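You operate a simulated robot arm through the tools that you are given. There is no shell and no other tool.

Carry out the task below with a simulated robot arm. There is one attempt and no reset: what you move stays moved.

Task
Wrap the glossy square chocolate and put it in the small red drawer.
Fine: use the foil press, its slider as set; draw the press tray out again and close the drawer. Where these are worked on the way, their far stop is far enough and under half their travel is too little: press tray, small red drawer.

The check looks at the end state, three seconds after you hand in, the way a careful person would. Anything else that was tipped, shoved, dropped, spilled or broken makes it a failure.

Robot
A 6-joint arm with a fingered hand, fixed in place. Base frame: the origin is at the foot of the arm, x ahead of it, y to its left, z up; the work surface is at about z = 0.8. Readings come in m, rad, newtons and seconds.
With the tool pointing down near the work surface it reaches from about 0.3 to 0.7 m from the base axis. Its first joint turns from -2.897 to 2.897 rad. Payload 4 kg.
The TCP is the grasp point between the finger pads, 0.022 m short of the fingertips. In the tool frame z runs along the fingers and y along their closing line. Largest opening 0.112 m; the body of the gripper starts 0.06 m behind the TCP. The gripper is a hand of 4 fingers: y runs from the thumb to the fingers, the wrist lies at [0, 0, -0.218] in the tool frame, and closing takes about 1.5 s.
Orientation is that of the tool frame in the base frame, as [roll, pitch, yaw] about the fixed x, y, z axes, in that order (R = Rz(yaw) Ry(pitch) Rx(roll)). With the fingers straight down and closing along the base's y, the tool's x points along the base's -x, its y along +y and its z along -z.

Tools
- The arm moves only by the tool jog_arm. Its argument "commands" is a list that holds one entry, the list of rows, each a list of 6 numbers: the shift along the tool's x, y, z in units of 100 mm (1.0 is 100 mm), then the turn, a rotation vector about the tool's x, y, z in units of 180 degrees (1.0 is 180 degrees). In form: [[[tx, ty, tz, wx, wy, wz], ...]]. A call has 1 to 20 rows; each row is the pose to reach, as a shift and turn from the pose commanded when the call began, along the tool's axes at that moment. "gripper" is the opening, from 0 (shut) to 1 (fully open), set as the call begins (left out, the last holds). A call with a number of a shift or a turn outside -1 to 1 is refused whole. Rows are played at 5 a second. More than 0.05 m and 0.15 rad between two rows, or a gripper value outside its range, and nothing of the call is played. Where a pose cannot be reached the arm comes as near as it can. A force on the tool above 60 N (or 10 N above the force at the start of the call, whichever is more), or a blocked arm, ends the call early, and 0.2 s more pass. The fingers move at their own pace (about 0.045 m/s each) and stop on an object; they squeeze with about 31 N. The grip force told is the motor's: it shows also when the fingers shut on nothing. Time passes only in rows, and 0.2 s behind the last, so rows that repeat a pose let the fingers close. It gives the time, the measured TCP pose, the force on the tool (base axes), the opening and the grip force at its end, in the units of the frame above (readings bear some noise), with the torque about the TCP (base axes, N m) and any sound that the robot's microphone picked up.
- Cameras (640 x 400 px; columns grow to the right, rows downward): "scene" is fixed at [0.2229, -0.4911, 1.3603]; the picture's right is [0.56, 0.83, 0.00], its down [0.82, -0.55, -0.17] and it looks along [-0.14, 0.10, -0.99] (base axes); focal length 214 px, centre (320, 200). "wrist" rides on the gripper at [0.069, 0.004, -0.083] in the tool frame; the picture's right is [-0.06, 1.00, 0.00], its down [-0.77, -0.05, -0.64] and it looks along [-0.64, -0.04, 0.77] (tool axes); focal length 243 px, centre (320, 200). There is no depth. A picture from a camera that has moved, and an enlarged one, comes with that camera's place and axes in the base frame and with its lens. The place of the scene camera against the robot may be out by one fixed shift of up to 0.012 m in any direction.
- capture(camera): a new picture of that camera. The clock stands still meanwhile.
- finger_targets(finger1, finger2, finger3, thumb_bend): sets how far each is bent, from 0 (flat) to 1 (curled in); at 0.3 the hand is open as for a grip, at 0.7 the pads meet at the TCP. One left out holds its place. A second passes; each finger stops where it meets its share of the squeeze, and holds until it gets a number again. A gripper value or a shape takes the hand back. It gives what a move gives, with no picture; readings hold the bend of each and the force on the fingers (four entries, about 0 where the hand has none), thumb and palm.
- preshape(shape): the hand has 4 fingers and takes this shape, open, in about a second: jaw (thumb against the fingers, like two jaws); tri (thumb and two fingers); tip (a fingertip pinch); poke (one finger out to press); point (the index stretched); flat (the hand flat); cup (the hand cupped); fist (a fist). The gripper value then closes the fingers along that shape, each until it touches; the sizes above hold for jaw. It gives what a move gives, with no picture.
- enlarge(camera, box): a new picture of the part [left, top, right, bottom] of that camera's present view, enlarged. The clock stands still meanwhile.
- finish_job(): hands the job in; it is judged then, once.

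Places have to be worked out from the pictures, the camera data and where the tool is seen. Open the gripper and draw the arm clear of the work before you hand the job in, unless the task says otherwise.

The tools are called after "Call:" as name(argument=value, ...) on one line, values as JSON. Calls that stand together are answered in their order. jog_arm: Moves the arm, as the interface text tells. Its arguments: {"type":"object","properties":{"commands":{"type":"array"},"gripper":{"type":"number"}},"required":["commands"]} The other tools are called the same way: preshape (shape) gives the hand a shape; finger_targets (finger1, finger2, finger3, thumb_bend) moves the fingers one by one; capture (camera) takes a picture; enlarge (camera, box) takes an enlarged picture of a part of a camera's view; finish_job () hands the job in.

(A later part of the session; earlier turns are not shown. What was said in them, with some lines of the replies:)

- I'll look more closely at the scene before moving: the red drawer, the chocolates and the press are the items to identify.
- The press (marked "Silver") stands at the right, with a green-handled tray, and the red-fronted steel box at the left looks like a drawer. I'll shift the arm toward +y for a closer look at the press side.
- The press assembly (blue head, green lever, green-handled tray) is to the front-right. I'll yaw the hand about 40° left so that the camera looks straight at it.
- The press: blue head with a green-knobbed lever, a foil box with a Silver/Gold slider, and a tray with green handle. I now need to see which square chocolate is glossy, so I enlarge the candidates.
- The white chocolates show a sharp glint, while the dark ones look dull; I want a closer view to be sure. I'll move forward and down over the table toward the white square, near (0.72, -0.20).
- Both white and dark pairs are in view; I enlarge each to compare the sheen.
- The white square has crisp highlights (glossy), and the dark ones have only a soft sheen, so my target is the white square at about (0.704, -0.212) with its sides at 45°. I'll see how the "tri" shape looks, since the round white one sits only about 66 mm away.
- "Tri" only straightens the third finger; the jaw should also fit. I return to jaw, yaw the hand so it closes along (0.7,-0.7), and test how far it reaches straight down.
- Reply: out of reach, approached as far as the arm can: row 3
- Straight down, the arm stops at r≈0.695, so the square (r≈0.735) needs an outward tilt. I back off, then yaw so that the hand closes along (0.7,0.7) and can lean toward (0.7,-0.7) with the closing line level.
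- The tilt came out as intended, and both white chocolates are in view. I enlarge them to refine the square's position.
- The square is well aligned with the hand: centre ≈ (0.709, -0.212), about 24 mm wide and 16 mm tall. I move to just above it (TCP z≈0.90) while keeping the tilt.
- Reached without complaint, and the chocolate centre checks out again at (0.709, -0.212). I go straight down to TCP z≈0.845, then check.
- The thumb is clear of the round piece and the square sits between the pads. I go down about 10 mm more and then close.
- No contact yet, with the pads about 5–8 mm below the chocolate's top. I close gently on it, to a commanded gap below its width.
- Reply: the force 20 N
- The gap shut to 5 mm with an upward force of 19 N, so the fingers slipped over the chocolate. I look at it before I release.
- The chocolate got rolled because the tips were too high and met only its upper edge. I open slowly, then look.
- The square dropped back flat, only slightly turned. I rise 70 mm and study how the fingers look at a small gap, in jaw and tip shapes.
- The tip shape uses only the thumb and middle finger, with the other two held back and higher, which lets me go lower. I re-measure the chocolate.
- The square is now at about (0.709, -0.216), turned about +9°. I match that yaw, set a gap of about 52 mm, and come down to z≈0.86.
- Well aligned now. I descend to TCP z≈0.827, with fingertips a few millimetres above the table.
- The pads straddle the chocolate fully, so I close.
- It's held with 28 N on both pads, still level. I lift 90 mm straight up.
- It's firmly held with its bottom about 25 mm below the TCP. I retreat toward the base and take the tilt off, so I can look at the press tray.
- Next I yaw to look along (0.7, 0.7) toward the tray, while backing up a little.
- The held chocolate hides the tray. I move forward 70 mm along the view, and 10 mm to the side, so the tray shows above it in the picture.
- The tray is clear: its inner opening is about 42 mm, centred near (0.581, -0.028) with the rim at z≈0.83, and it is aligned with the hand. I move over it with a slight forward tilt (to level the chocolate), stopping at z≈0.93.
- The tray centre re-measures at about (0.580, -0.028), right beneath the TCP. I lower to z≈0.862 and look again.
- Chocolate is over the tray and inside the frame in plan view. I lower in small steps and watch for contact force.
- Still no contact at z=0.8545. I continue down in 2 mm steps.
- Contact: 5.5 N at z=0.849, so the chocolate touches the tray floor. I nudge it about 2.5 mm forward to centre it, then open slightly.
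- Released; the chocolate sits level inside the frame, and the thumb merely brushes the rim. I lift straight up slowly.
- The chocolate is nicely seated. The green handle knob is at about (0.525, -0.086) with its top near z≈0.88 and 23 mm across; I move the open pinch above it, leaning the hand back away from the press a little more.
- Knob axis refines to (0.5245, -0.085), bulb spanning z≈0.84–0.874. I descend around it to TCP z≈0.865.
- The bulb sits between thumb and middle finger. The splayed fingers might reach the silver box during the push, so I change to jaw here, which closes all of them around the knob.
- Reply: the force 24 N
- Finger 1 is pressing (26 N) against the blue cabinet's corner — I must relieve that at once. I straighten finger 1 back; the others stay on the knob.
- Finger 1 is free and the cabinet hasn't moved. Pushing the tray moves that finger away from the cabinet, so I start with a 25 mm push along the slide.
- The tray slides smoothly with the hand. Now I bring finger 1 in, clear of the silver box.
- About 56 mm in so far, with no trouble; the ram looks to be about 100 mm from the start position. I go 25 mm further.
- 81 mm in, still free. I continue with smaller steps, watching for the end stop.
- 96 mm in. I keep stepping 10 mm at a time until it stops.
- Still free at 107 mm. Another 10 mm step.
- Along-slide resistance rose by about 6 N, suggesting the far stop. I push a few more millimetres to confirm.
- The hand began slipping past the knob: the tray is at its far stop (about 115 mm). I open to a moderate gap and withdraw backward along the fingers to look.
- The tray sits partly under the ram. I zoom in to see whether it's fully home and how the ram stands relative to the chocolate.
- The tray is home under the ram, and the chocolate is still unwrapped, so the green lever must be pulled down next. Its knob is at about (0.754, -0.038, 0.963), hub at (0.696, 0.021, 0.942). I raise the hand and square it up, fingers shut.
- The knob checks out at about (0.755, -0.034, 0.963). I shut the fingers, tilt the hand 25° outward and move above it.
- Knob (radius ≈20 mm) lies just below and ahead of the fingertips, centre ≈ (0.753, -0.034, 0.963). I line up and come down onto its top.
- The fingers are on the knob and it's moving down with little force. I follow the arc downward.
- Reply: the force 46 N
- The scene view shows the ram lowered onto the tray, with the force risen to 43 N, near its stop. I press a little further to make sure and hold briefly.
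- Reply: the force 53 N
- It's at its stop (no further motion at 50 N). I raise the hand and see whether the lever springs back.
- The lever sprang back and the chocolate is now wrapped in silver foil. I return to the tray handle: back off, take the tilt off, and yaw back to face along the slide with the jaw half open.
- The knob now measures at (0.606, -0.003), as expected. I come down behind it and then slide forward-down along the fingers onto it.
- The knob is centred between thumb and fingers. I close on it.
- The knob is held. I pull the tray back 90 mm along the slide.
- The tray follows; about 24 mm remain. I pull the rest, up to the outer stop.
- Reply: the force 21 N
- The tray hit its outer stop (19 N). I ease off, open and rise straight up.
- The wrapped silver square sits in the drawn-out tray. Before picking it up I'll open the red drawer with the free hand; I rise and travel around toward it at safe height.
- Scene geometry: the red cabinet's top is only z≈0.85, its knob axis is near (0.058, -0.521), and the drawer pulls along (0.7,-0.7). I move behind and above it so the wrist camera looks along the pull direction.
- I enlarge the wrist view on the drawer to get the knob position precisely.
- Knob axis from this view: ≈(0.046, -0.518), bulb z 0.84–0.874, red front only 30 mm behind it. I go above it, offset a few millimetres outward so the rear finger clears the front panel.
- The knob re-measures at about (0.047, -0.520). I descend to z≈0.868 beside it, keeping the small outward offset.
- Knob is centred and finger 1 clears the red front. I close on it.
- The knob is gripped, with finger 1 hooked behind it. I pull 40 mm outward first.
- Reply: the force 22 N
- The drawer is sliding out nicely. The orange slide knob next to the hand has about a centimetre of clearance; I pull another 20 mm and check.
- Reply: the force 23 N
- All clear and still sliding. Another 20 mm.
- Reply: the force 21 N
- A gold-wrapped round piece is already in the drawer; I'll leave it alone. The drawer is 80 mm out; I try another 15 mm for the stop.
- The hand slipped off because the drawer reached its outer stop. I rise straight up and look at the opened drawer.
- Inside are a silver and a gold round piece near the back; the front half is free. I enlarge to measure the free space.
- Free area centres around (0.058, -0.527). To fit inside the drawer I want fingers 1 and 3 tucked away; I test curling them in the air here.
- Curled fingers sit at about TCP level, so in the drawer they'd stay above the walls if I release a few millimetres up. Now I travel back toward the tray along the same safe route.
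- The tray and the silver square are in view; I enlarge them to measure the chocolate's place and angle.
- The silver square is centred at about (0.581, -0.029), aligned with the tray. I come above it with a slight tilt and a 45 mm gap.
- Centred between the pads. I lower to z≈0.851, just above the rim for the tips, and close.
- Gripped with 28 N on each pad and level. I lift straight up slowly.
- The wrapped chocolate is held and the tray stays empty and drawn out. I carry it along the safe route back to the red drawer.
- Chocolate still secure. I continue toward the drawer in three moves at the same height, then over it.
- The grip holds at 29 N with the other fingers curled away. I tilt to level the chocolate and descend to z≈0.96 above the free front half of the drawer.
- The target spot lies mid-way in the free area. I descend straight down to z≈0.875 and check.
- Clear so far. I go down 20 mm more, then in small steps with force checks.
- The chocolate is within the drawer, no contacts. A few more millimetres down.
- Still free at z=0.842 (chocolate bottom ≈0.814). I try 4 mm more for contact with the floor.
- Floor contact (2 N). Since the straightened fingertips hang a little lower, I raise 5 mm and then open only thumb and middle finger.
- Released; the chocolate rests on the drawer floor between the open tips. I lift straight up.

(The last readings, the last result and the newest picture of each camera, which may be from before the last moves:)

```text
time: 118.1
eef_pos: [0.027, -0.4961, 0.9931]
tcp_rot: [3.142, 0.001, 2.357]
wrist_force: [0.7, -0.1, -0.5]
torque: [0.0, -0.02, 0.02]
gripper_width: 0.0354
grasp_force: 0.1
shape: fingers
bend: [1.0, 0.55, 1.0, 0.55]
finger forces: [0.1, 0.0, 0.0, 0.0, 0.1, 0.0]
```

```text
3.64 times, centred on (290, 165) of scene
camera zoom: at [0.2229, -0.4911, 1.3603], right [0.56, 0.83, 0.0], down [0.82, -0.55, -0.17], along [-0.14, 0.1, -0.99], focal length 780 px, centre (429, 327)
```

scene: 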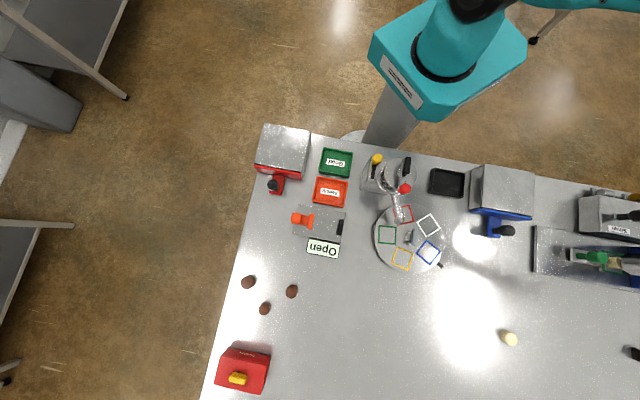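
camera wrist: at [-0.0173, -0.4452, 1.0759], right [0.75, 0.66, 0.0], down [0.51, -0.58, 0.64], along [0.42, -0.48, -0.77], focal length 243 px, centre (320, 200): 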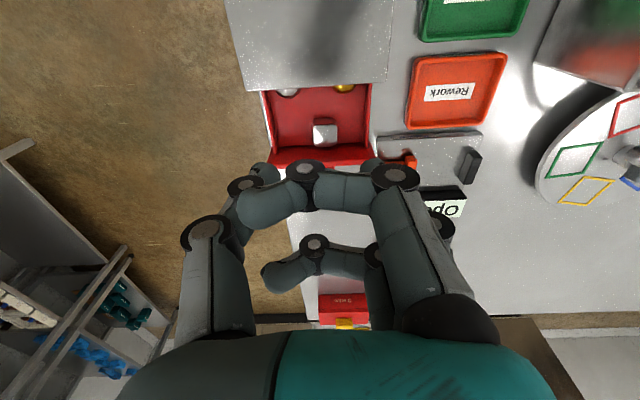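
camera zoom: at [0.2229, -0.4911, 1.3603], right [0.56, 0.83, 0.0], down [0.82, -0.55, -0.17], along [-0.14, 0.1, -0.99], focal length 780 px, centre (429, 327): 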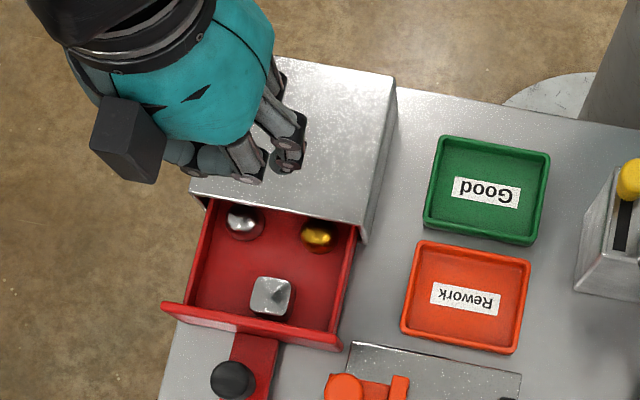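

The silver square sits in the drawer beside the other two. Now to close it: I set the jaw half open and move above the knob, which is now near (0.098, -0.570).

Call:
preshape(shape="jaw")

Call:
jog_arm(commands=[[[-0.24, 0, 0, 0, 0, 0], [-0.48, 0, 0, 0, 0, 0], [-0.707, 0, 0, 0, 0, 0], [-0.707, 0, 0, 0, 0, 0]]], gripper=0.5)

Call:
jog_arm(commands=[[[-0.2, -0.01, 0.16, 0, 0, 0], [-0.389, -0.021, 0.33, 0, 0, 0]]])

Call:
capture(camera="wrist")

```text
time: 119.0
eef_pos: [0.0275, -0.4977, 0.9935]
tcp_rot: [3.141, 0.0, 2.355]
wrist_force: [-0.3, 0.2, 0.1]
torque: [0.01, 0.0, 0.01]
gripper_width: 0.1117
grasp_force: 0.0
shape: jaw
bend: [0.3, 0.3, 0.3, 0.3]
finger forces: [0.0, 0.0, 0.1, 0.0, 0.1, 0.1]
```

```text
time: 120.0
eef_pos: [0.0792, -0.5473, 0.9933]
tcp_rot: [-3.14, -0.001, 2.356]
wrist_force: [0.0, -0.3, -0.2]
torque: [-0.01, 0.05, -0.01]
gripper_width: 0.0567
grasp_force: 0.1
shape: jaw
bend: [0.72, 0.72, 0.72, 0.7]
finger forces: [0.0, 0.0, 0.0, 0.1, 0.0, 0.0]
```

```text
time: 120.6
eef_pos: [0.1044, -0.5747, 0.9593]
tcp_rot: [-3.141, 0.001, 2.356]
wrist_force: [0.3, 0.3, 0.3]
torque: [0.0, 0.02, 0.0]
gripper_width: 0.0568
grasp_force: 0.0
shape: jaw
bend: [0.72, 0.72, 0.72, 0.7]
finger forces: [0.0, 0.1, 0.1, 0.0, 0.0, 0.1]
```

```text
taken
camera wrist: at [0.0586, -0.5232, 1.0427], right [0.75, 0.66, 0.0], down [0.51, -0.58, 0.64], along [0.42, -0.48, -0.77], focal length 243 px, centre (320, 200)
```

wrist: 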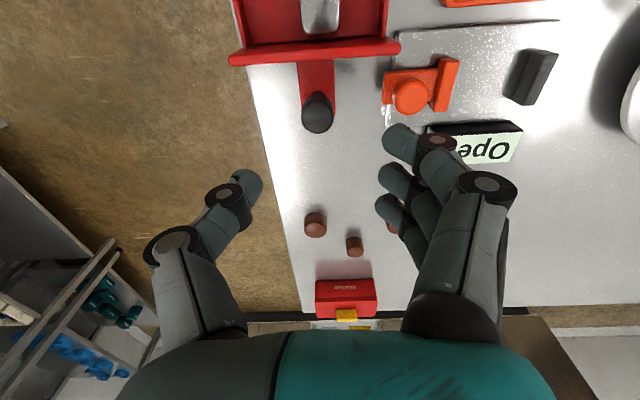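

Knob at about (0.100, -0.572). I lower around it and grip.

Call:
jog_arm(commands=[[[-0.01, -0.005, 0.3, 0, 0, 0], [-0.02, -0.01, 0.6, 0, 0, 0], [-0.028, -0.014, 0.8, 0, 0, 0], [-0.028, -0.014, 0.913, 0, 0, 0]]])

Call:
capture(camera="wrist")

```text
time: 121.6
eef_pos: [0.1049, -0.5782, 0.867]
tcp_rot: [-3.139, 0.0, 2.357]
wrist_force: [-0.4, -0.1, -0.3]
torque: [-0.01, -0.02, 0.01]
gripper_width: 0.0567
grasp_force: 0.1
shape: jaw
bend: [0.72, 0.72, 0.72, 0.7]
finger forces: [0.0, 0.1, 0.0, 0.0, 0.0, 0.1]
```

```text
taken
camera wrist: at [0.0594, -0.5266, 0.9513], right [0.75, 0.66, 0.0], down [0.51, -0.58, 0.64], along [0.42, -0.48, -0.77], focal length 243 px, centre (320, 200)
```

wrist: 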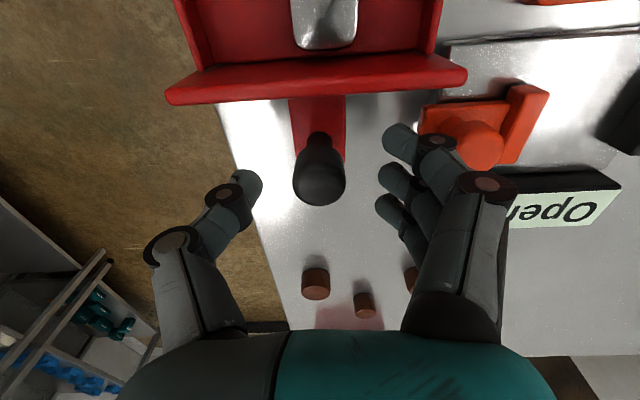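

Centred on the knob again. I close and push the drawer in 60 mm.

Call:
jog_arm(commands=[[[0, 0, 0, 0, 0, 0], [0, 0, 0, 0, 0, 0], [0, 0, 0, 0, 0, 0], [0, 0, 0, 0, 0, 0], [0, 0, 0, 0, 0, 0]]], gripper=0.12)

Call:
jog_arm(commands=[[[0.1, 0, 0, 0, 0, 0], [0.2, 0, 0, 0, 0, 0], [0.3, 0, 0, 0, 0, 0], [0.4, 0, 0, 0, 0, 0], [0.5, 0, 0, 0, 0, 0], [0.6, 0, 0, 0, 0, 0]]])

Call:
capture(camera="wrist")

```text
time: 122.8
eef_pos: [0.1016, -0.5806, 0.8683]
tcp_rot: [-3.138, 0.002, 2.352]
wrist_force: [-10.0, -10.7, -4.2]
torque: [-0.16, 0.07, 0.05]
gripper_width: 0.007
grasp_force: 31.6
shape: jaw
bend: [0.68, 0.72, 0.68, 0.7]
finger forces: [0.0, 11.4, 0.0, 0.1, 25.2, 0.1]
```

```text
time: 124.2
eef_pos: [0.0611, -0.5368, 0.8686]
tcp_rot: [-3.14, -0.001, 2.356]
wrist_force: [-15.4, -15.4, -1.3]
torque: [-0.2, 0.17, 0.05]
gripper_width: 0.0072
grasp_force: 31.0
shape: jaw
bend: [0.68, 0.72, 0.68, 0.7]
finger forces: [0.0, 9.7, 0.0, 0.1, 31.2, 0.0]
```

```text
taken
camera wrist: at [0.0162, -0.4846, 0.9515], right [0.75, 0.66, 0.0], down [0.51, -0.58, 0.64], along [0.42, -0.48, -0.77], focal length 243 px, centre (320, 200)
```

wrist: 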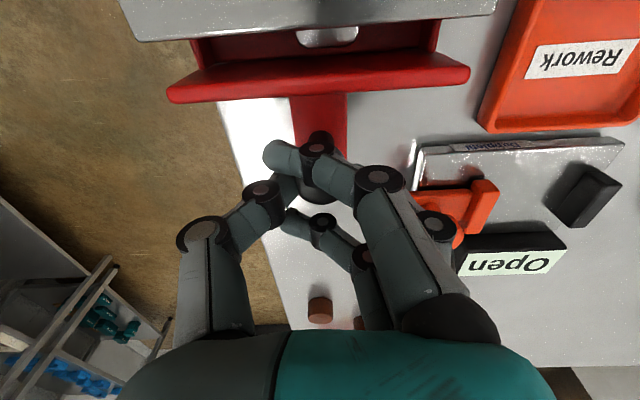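

The drawer follows; about 13 mm remain. I push it home.

Call:
jog_arm(commands=[[[0.05, 0, 0, 0, 0, 0], [0.1, 0, 0, 0, 0, 0], [0.14, 0, 0, 0, 0, 0], [0.17, 0, 0, 0, 0, 0]]])

Call:
capture(camera="wrist")

```text
time: 125.2
eef_pos: [0.0508, -0.5246, 0.8693]
tcp_rot: [-3.139, 0.003, 2.358]
wrist_force: [-5.2, -23.4, -3.3]
torque: [-0.32, 0.06, 0.03]
gripper_width: 0.0072
grasp_force: 30.9
shape: jaw
bend: [0.68, 0.72, 0.68, 0.7]
finger forces: [0.1, 9.6, 0.0, 0.0, 29.3, 0.0]
```

```text
taken
camera wrist: at [0.005, -0.4733, 0.9516], right [0.75, 0.66, 0.0], down [0.51, -0.57, 0.64], along [0.43, -0.48, -0.76], focal length 243 px, centre (320, 200)
```

wrist: 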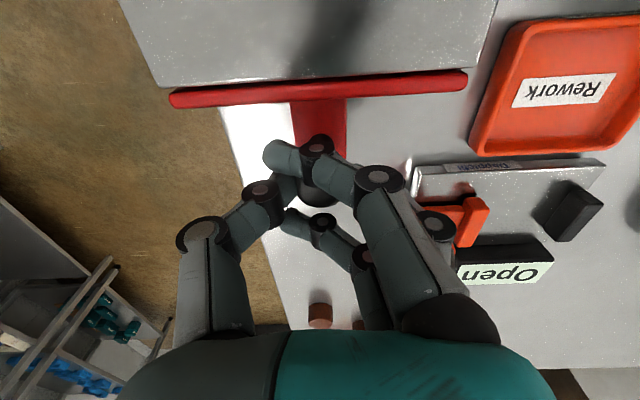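

Drawer is home (13 N of push at the stop, front flush with the cabinet). I open the hand and rise straight up.

Call:
jog_arm(commands=[[[0.165, 0, 0, 0, 0, 0], [0.165, 0, 0, 0, 0, 0], [0.165, 0, 0, 0, 0, 0], [0.165, 0, 0, 0, 0, 0]]], gripper=0.5)

```text
time: 126.2
eef_pos: [0.0372, -0.51, 0.87]
tcp_rot: [-3.139, 0.002, 2.356]
wrist_force: [-3.2, -3.8, 43.5]
torque: [0.18, -0.54, -0.03]
gripper_width: 0.0502
grasp_force: 0.1
shape: jaw
bend: [0.77, 0.73, 0.87, 0.7]
finger forces: [14.9, 0.0, 28.2, 0.1, 0.1, 0.0]
```

I mis-stated that command relative to the new start, so the hand went 14 mm too far forward and presses down on the drawer front. I lift straight up right away.

Call:
jog_arm(commands=[[[0, 0, -0.05, 0, 0, 0], [-0.03, 0, -0.15, 0, 0, 0], [-0.05, 0, -0.35, 0, 0, 0], [-0.05, 0, -0.7, 0, 0, 0], [-0.05, 0, -1.0, 0, 0, 0]]])

Call:
capture(camera="wrist")

Call:
enlarge(camera="scene", box=[220, 110, 360, 220])

```text
time: 127.4
eef_pos: [0.0421, -0.516, 0.9688]
tcp_rot: [-3.14, -0.001, 2.357]
wrist_force: [-0.2, 0.1, 0.6]
torque: [0.02, -0.02, 0.05]
gripper_width: 0.0552
grasp_force: 0.1
shape: jaw
bend: [0.73, 0.73, 0.73, 0.7]
finger forces: [0.0, 0.1, 0.0, 0.0, 0.1, 0.0]
```

```text
taken
camera wrist: at [-0.0033, -0.4646, 1.052], right [0.75, 0.66, 0.0], down [0.51, -0.58, 0.64], along [0.42, -0.48, -0.77], focal length 243 px, centre (320, 200)
```

wrist: 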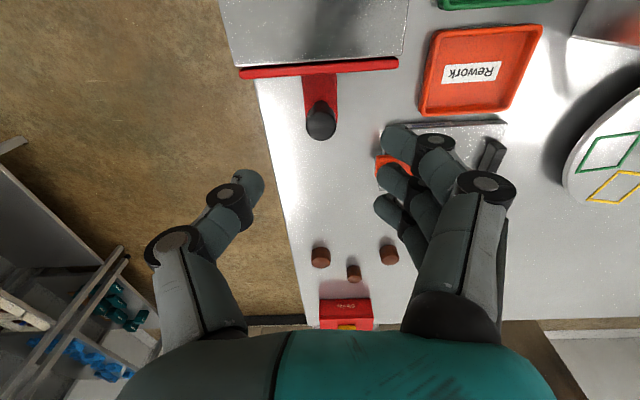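

```text
3.64 times, centred on (290, 165) of scene
camera zoom: at [0.2229, -0.4911, 1.3603], right [0.56, 0.83, 0.0], down [0.82, -0.55, -0.17], along [-0.14, 0.1, -0.99], focal length 780 px, centre (429, 327)
```

zoom: 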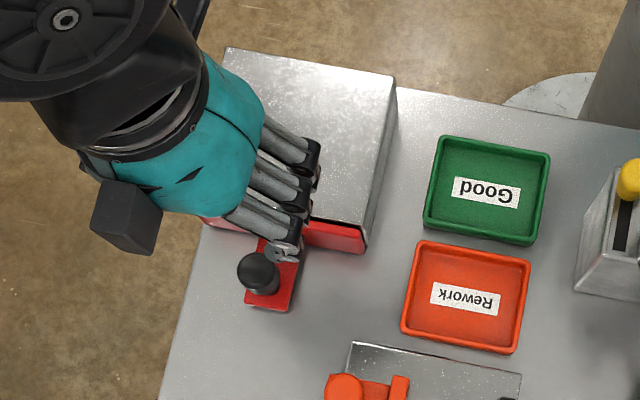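

No harm visible; the drawer looks shut and the cabinet unmoved. I withdraw the arm upward and away along the safe route, then compare with the initial picture.

Call:
jog_arm(commands=[[[-0.04, 0.31, -0.3, 0, 0, 0], [-0.08, 0.62, -0.6, 0, 0, 0], [-0.113, 0.92, -1.0, 0, 0, 0]]])

Call:
jog_arm(commands=[[[-0.04, 0.31, -0.1, 0, 0, 0], [-0.08, 0.62, -0.2, 0, 0, 0], [-0.113, 0.92, -0.3, 0, 0, 0]]])

Call:
jog_arm(commands=[[[-0.17, 0.29, 0, 0, 0, 0], [-0.34, 0.58, 0, 0, 0, 0], [-0.516, 0.87, 0, 0, 0, 0]]])

Call:
enlarge(camera="scene", box=[230, 110, 360, 210])

Call:
capture(camera="scene")

```text
refused: row 3 steps farther than a row can; nothing moved
```

```text
time: 128.2
eef_pos: [0.1147, -0.4578, 0.9984]
tcp_rot: [-3.141, 0.0, 2.355]
wrist_force: [0.2, 0.0, 0.5]
torque: [-0.01, -0.03, 0.0]
gripper_width: 0.0556
grasp_force: 0.0
shape: jaw
bend: [0.73, 0.73, 0.73, 0.7]
finger forces: [0.0, 0.1, 0.1, 0.1, 0.0, 0.0]
```

```text
time: 129.0
eef_pos: [0.2147, -0.4331, 0.998]
tcp_rot: [3.141, -0.001, 2.358]
wrist_force: [-0.6, 0.0, 0.1]
torque: [-0.02, -0.01, 0.01]
gripper_width: 0.0556
grasp_force: 0.0
shape: jaw
bend: [0.73, 0.73, 0.73, 0.7]
finger forces: [0.1, 0.1, 0.1, 0.0, 0.0, 0.1]
```

```text
4.00 times, centred on (295, 160) of scene
camera zoom: at [0.2229, -0.4911, 1.3603], right [0.56, 0.83, 0.0], down [0.82, -0.55, -0.17], along [-0.14, 0.1, -0.99], focal length 858 px, centre (420, 360)
```

zoom: 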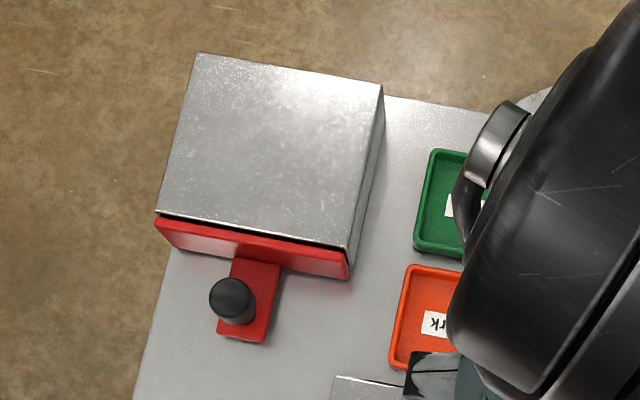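

```text
taken
```

scene: 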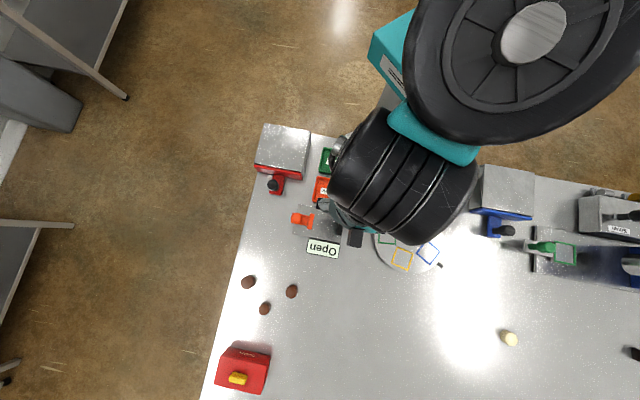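

The drawer knob and cabinet sit exactly as at the start — fully closed. One retreat call was refused, so I'm lower than planned (no contact felt); I rise straight up now.

Call:
jog_arm(commands=[[[0, 0, -0.33, 0, 0, 0], [0, 0, -0.66, 0, 0, 0], [0, 0, -1.0, 0, 0, 0]]], gripper=1.0)

Call:
jog_arm(commands=[[[0, 0, -0.33, 0, 0, 0], [0, 0, -0.66, 0, 0, 0], [0, 0, -1.0, 0, 0, 0]]])

Call:
capture(camera="scene")

Call:
capture(camera="wrist")

```text
time: 129.8
eef_pos: [0.2139, -0.4341, 1.0972]
tcp_rot: [-3.141, -0.003, 2.355]
wrist_force: [0.2, 0.7, -0.2]
torque: [0.05, 0.04, 0.0]
gripper_width: 0.112
grasp_force: 0.1
shape: jaw
bend: [0.3, 0.3, 0.3, 0.3]
finger forces: [0.0, 0.1, 0.0, 0.0, 0.0, 0.1]
```

```text
time: 130.6
eef_pos: [0.2135, -0.4341, 1.1993]
tcp_rot: [3.141, -0.001, 2.356]
wrist_force: [0.8, -0.1, 0.1]
torque: [-0.02, 0.0, 0.01]
gripper_width: 0.1119
grasp_force: 0.0
shape: jaw
bend: [0.3, 0.3, 0.3, 0.3]
finger forces: [0.0, 0.0, 0.2, 0.0, 0.0, 0.0]
```

```text
taken
```

scene: 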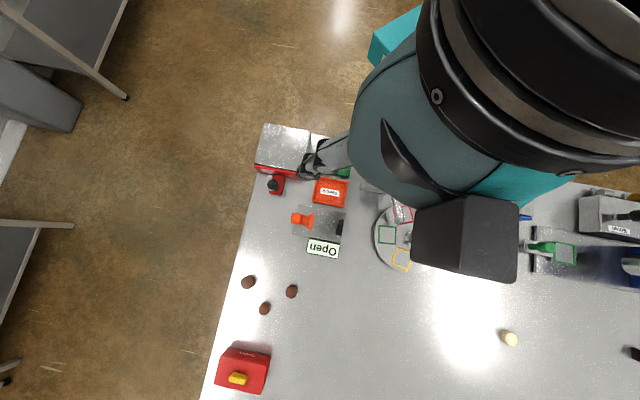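

```text
taken
camera wrist: at [0.1681, -0.3819, 1.2823], right [0.75, 0.66, 0.0], down [0.51, -0.58, 0.64], along [0.42, -0.48, -0.77], focal length 243 px, centre (320, 200)
```

wrist: 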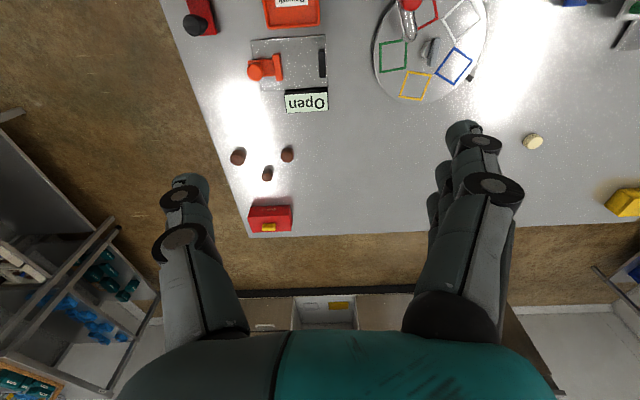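

All looks in order. I move the arm back toward its start position for an unobstructed final check.

Call:
jog_arm(commands=[[[0.15, 0.21, -0.05, 0, 0, 0], [0.3, 0.42, -0.1, 0, 0, 0], [0.45, 0.64, -0.15, 0, 0, 0]]])

Call:
jog_arm(commands=[[[0.15, 0.21, -0.05, 0, 0, 0], [0.3, 0.42, -0.1, 0, 0, 0], [0.45, 0.64, -0.15, 0, 0, 0]]])

Call:
capture(camera="scene")

Call:
enlarge(camera="scene", box=[460, 150, 640, 280])

Call:
enlarge(camera="scene", box=[240, 110, 460, 270])

```text
time: 131.4
eef_pos: [0.2278, -0.3565, 1.2135]
tcp_rot: [-3.142, -0.002, 2.358]
wrist_force: [0.1, -0.5, 0.3]
torque: [0.04, -0.06, 0.02]
gripper_width: 0.1121
grasp_force: 0.1
shape: jaw
bend: [0.3, 0.3, 0.3, 0.3]
finger forces: [0.1, 0.0, 0.0, 0.0, 0.1, 0.1]
```

```text
time: 132.2
eef_pos: [0.2404, -0.28, 1.2285]
tcp_rot: [3.141, 0.0, 2.357]
wrist_force: [0.4, 0.4, 0.3]
torque: [0.0, 0.0, -0.04]
gripper_width: 0.1119
grasp_force: 0.0
shape: jaw
bend: [0.3, 0.3, 0.3, 0.3]
finger forces: [0.1, 0.0, 0.1, 0.0, 0.0, 0.0]
```

```text
taken
```

scene: 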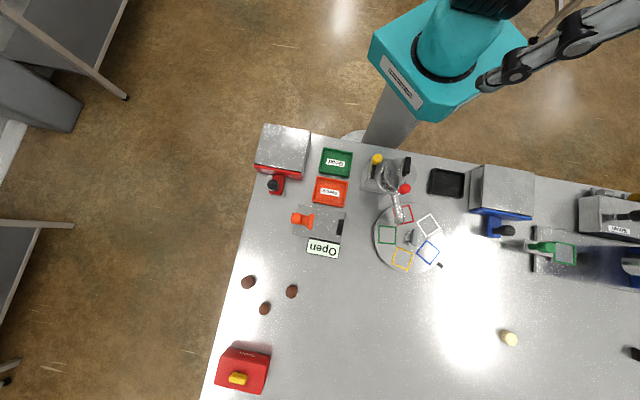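

```text
3.08 times, centred on (550, 215) of scene
camera zoom: at [0.2229, -0.4911, 1.3603], right [0.56, 0.83, 0.0], down [0.82, -0.55, -0.17], along [-0.14, 0.1, -0.99], focal length 660 px, centre (-388, 154)
```

zoom: 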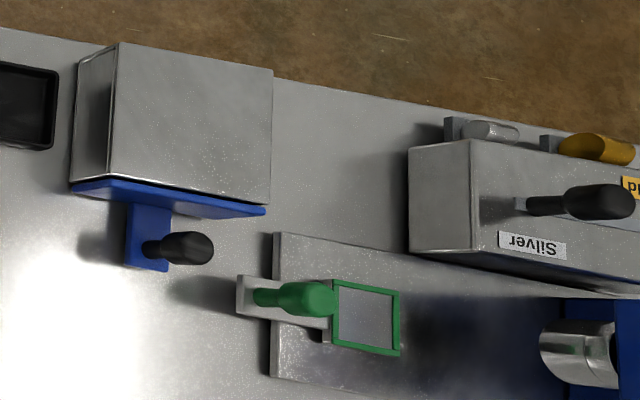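

```text
2.50 times, centred on (350, 190) of scene
camera zoom: at [0.2229, -0.4911, 1.3603], right [0.56, 0.83, 0.0], down [0.82, -0.55, -0.17], along [-0.14, 0.1, -0.99], focal length 536 px, centre (245, 225)
```

zoom: 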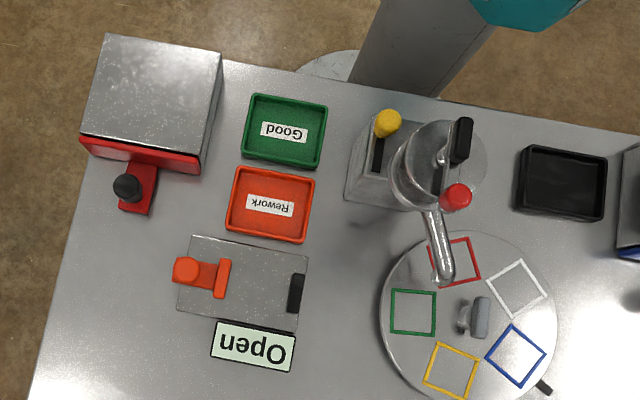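

Everything matches the first pictures: the tray is drawn out, the red drawer is shut, the slider is as set and nothing else has moved. The wrapped chocolate is in the drawer, the hand is open and the arm is clear, so I hand in.

Call:
finish_job()

```text
The job is handed in.
```

I wrapped the glossy square chocolate (the white one) in silver foil and put it in the small red drawer, then handed the job in. No verdict came back.

At hand-in:
- **Press:** I left the foil slider as set. The tray is drawn back out to its outer stop, empty.
- **Drawer:** it is closed, and its knob and cabinet sit where they were at the start. The chocolate lies in the front half, beside the silver and gold round pieces that were already there.
- **Arm:** the hand is open and back near its start position.

Several things went wrong on the way. In the final pictures everything else in view stood where it started, and the dark chocolates were only partly in frame.
- **First grasp:** it slipped and rolled the chocolate; it dropped back flat and I regrasped it.
- **Blue cabinet:** one finger pressed its corner with about 26 N before I straightened it. The cabinet did not move.
- **Red drawer:** after shutting it I gave a wrong command, and the hand pressed down on the front with about 43 N before I lifted it. No damage was visible.
- **Retreat:** one move was refused, so the arm passed lower than planned for a moment. I felt no contact.
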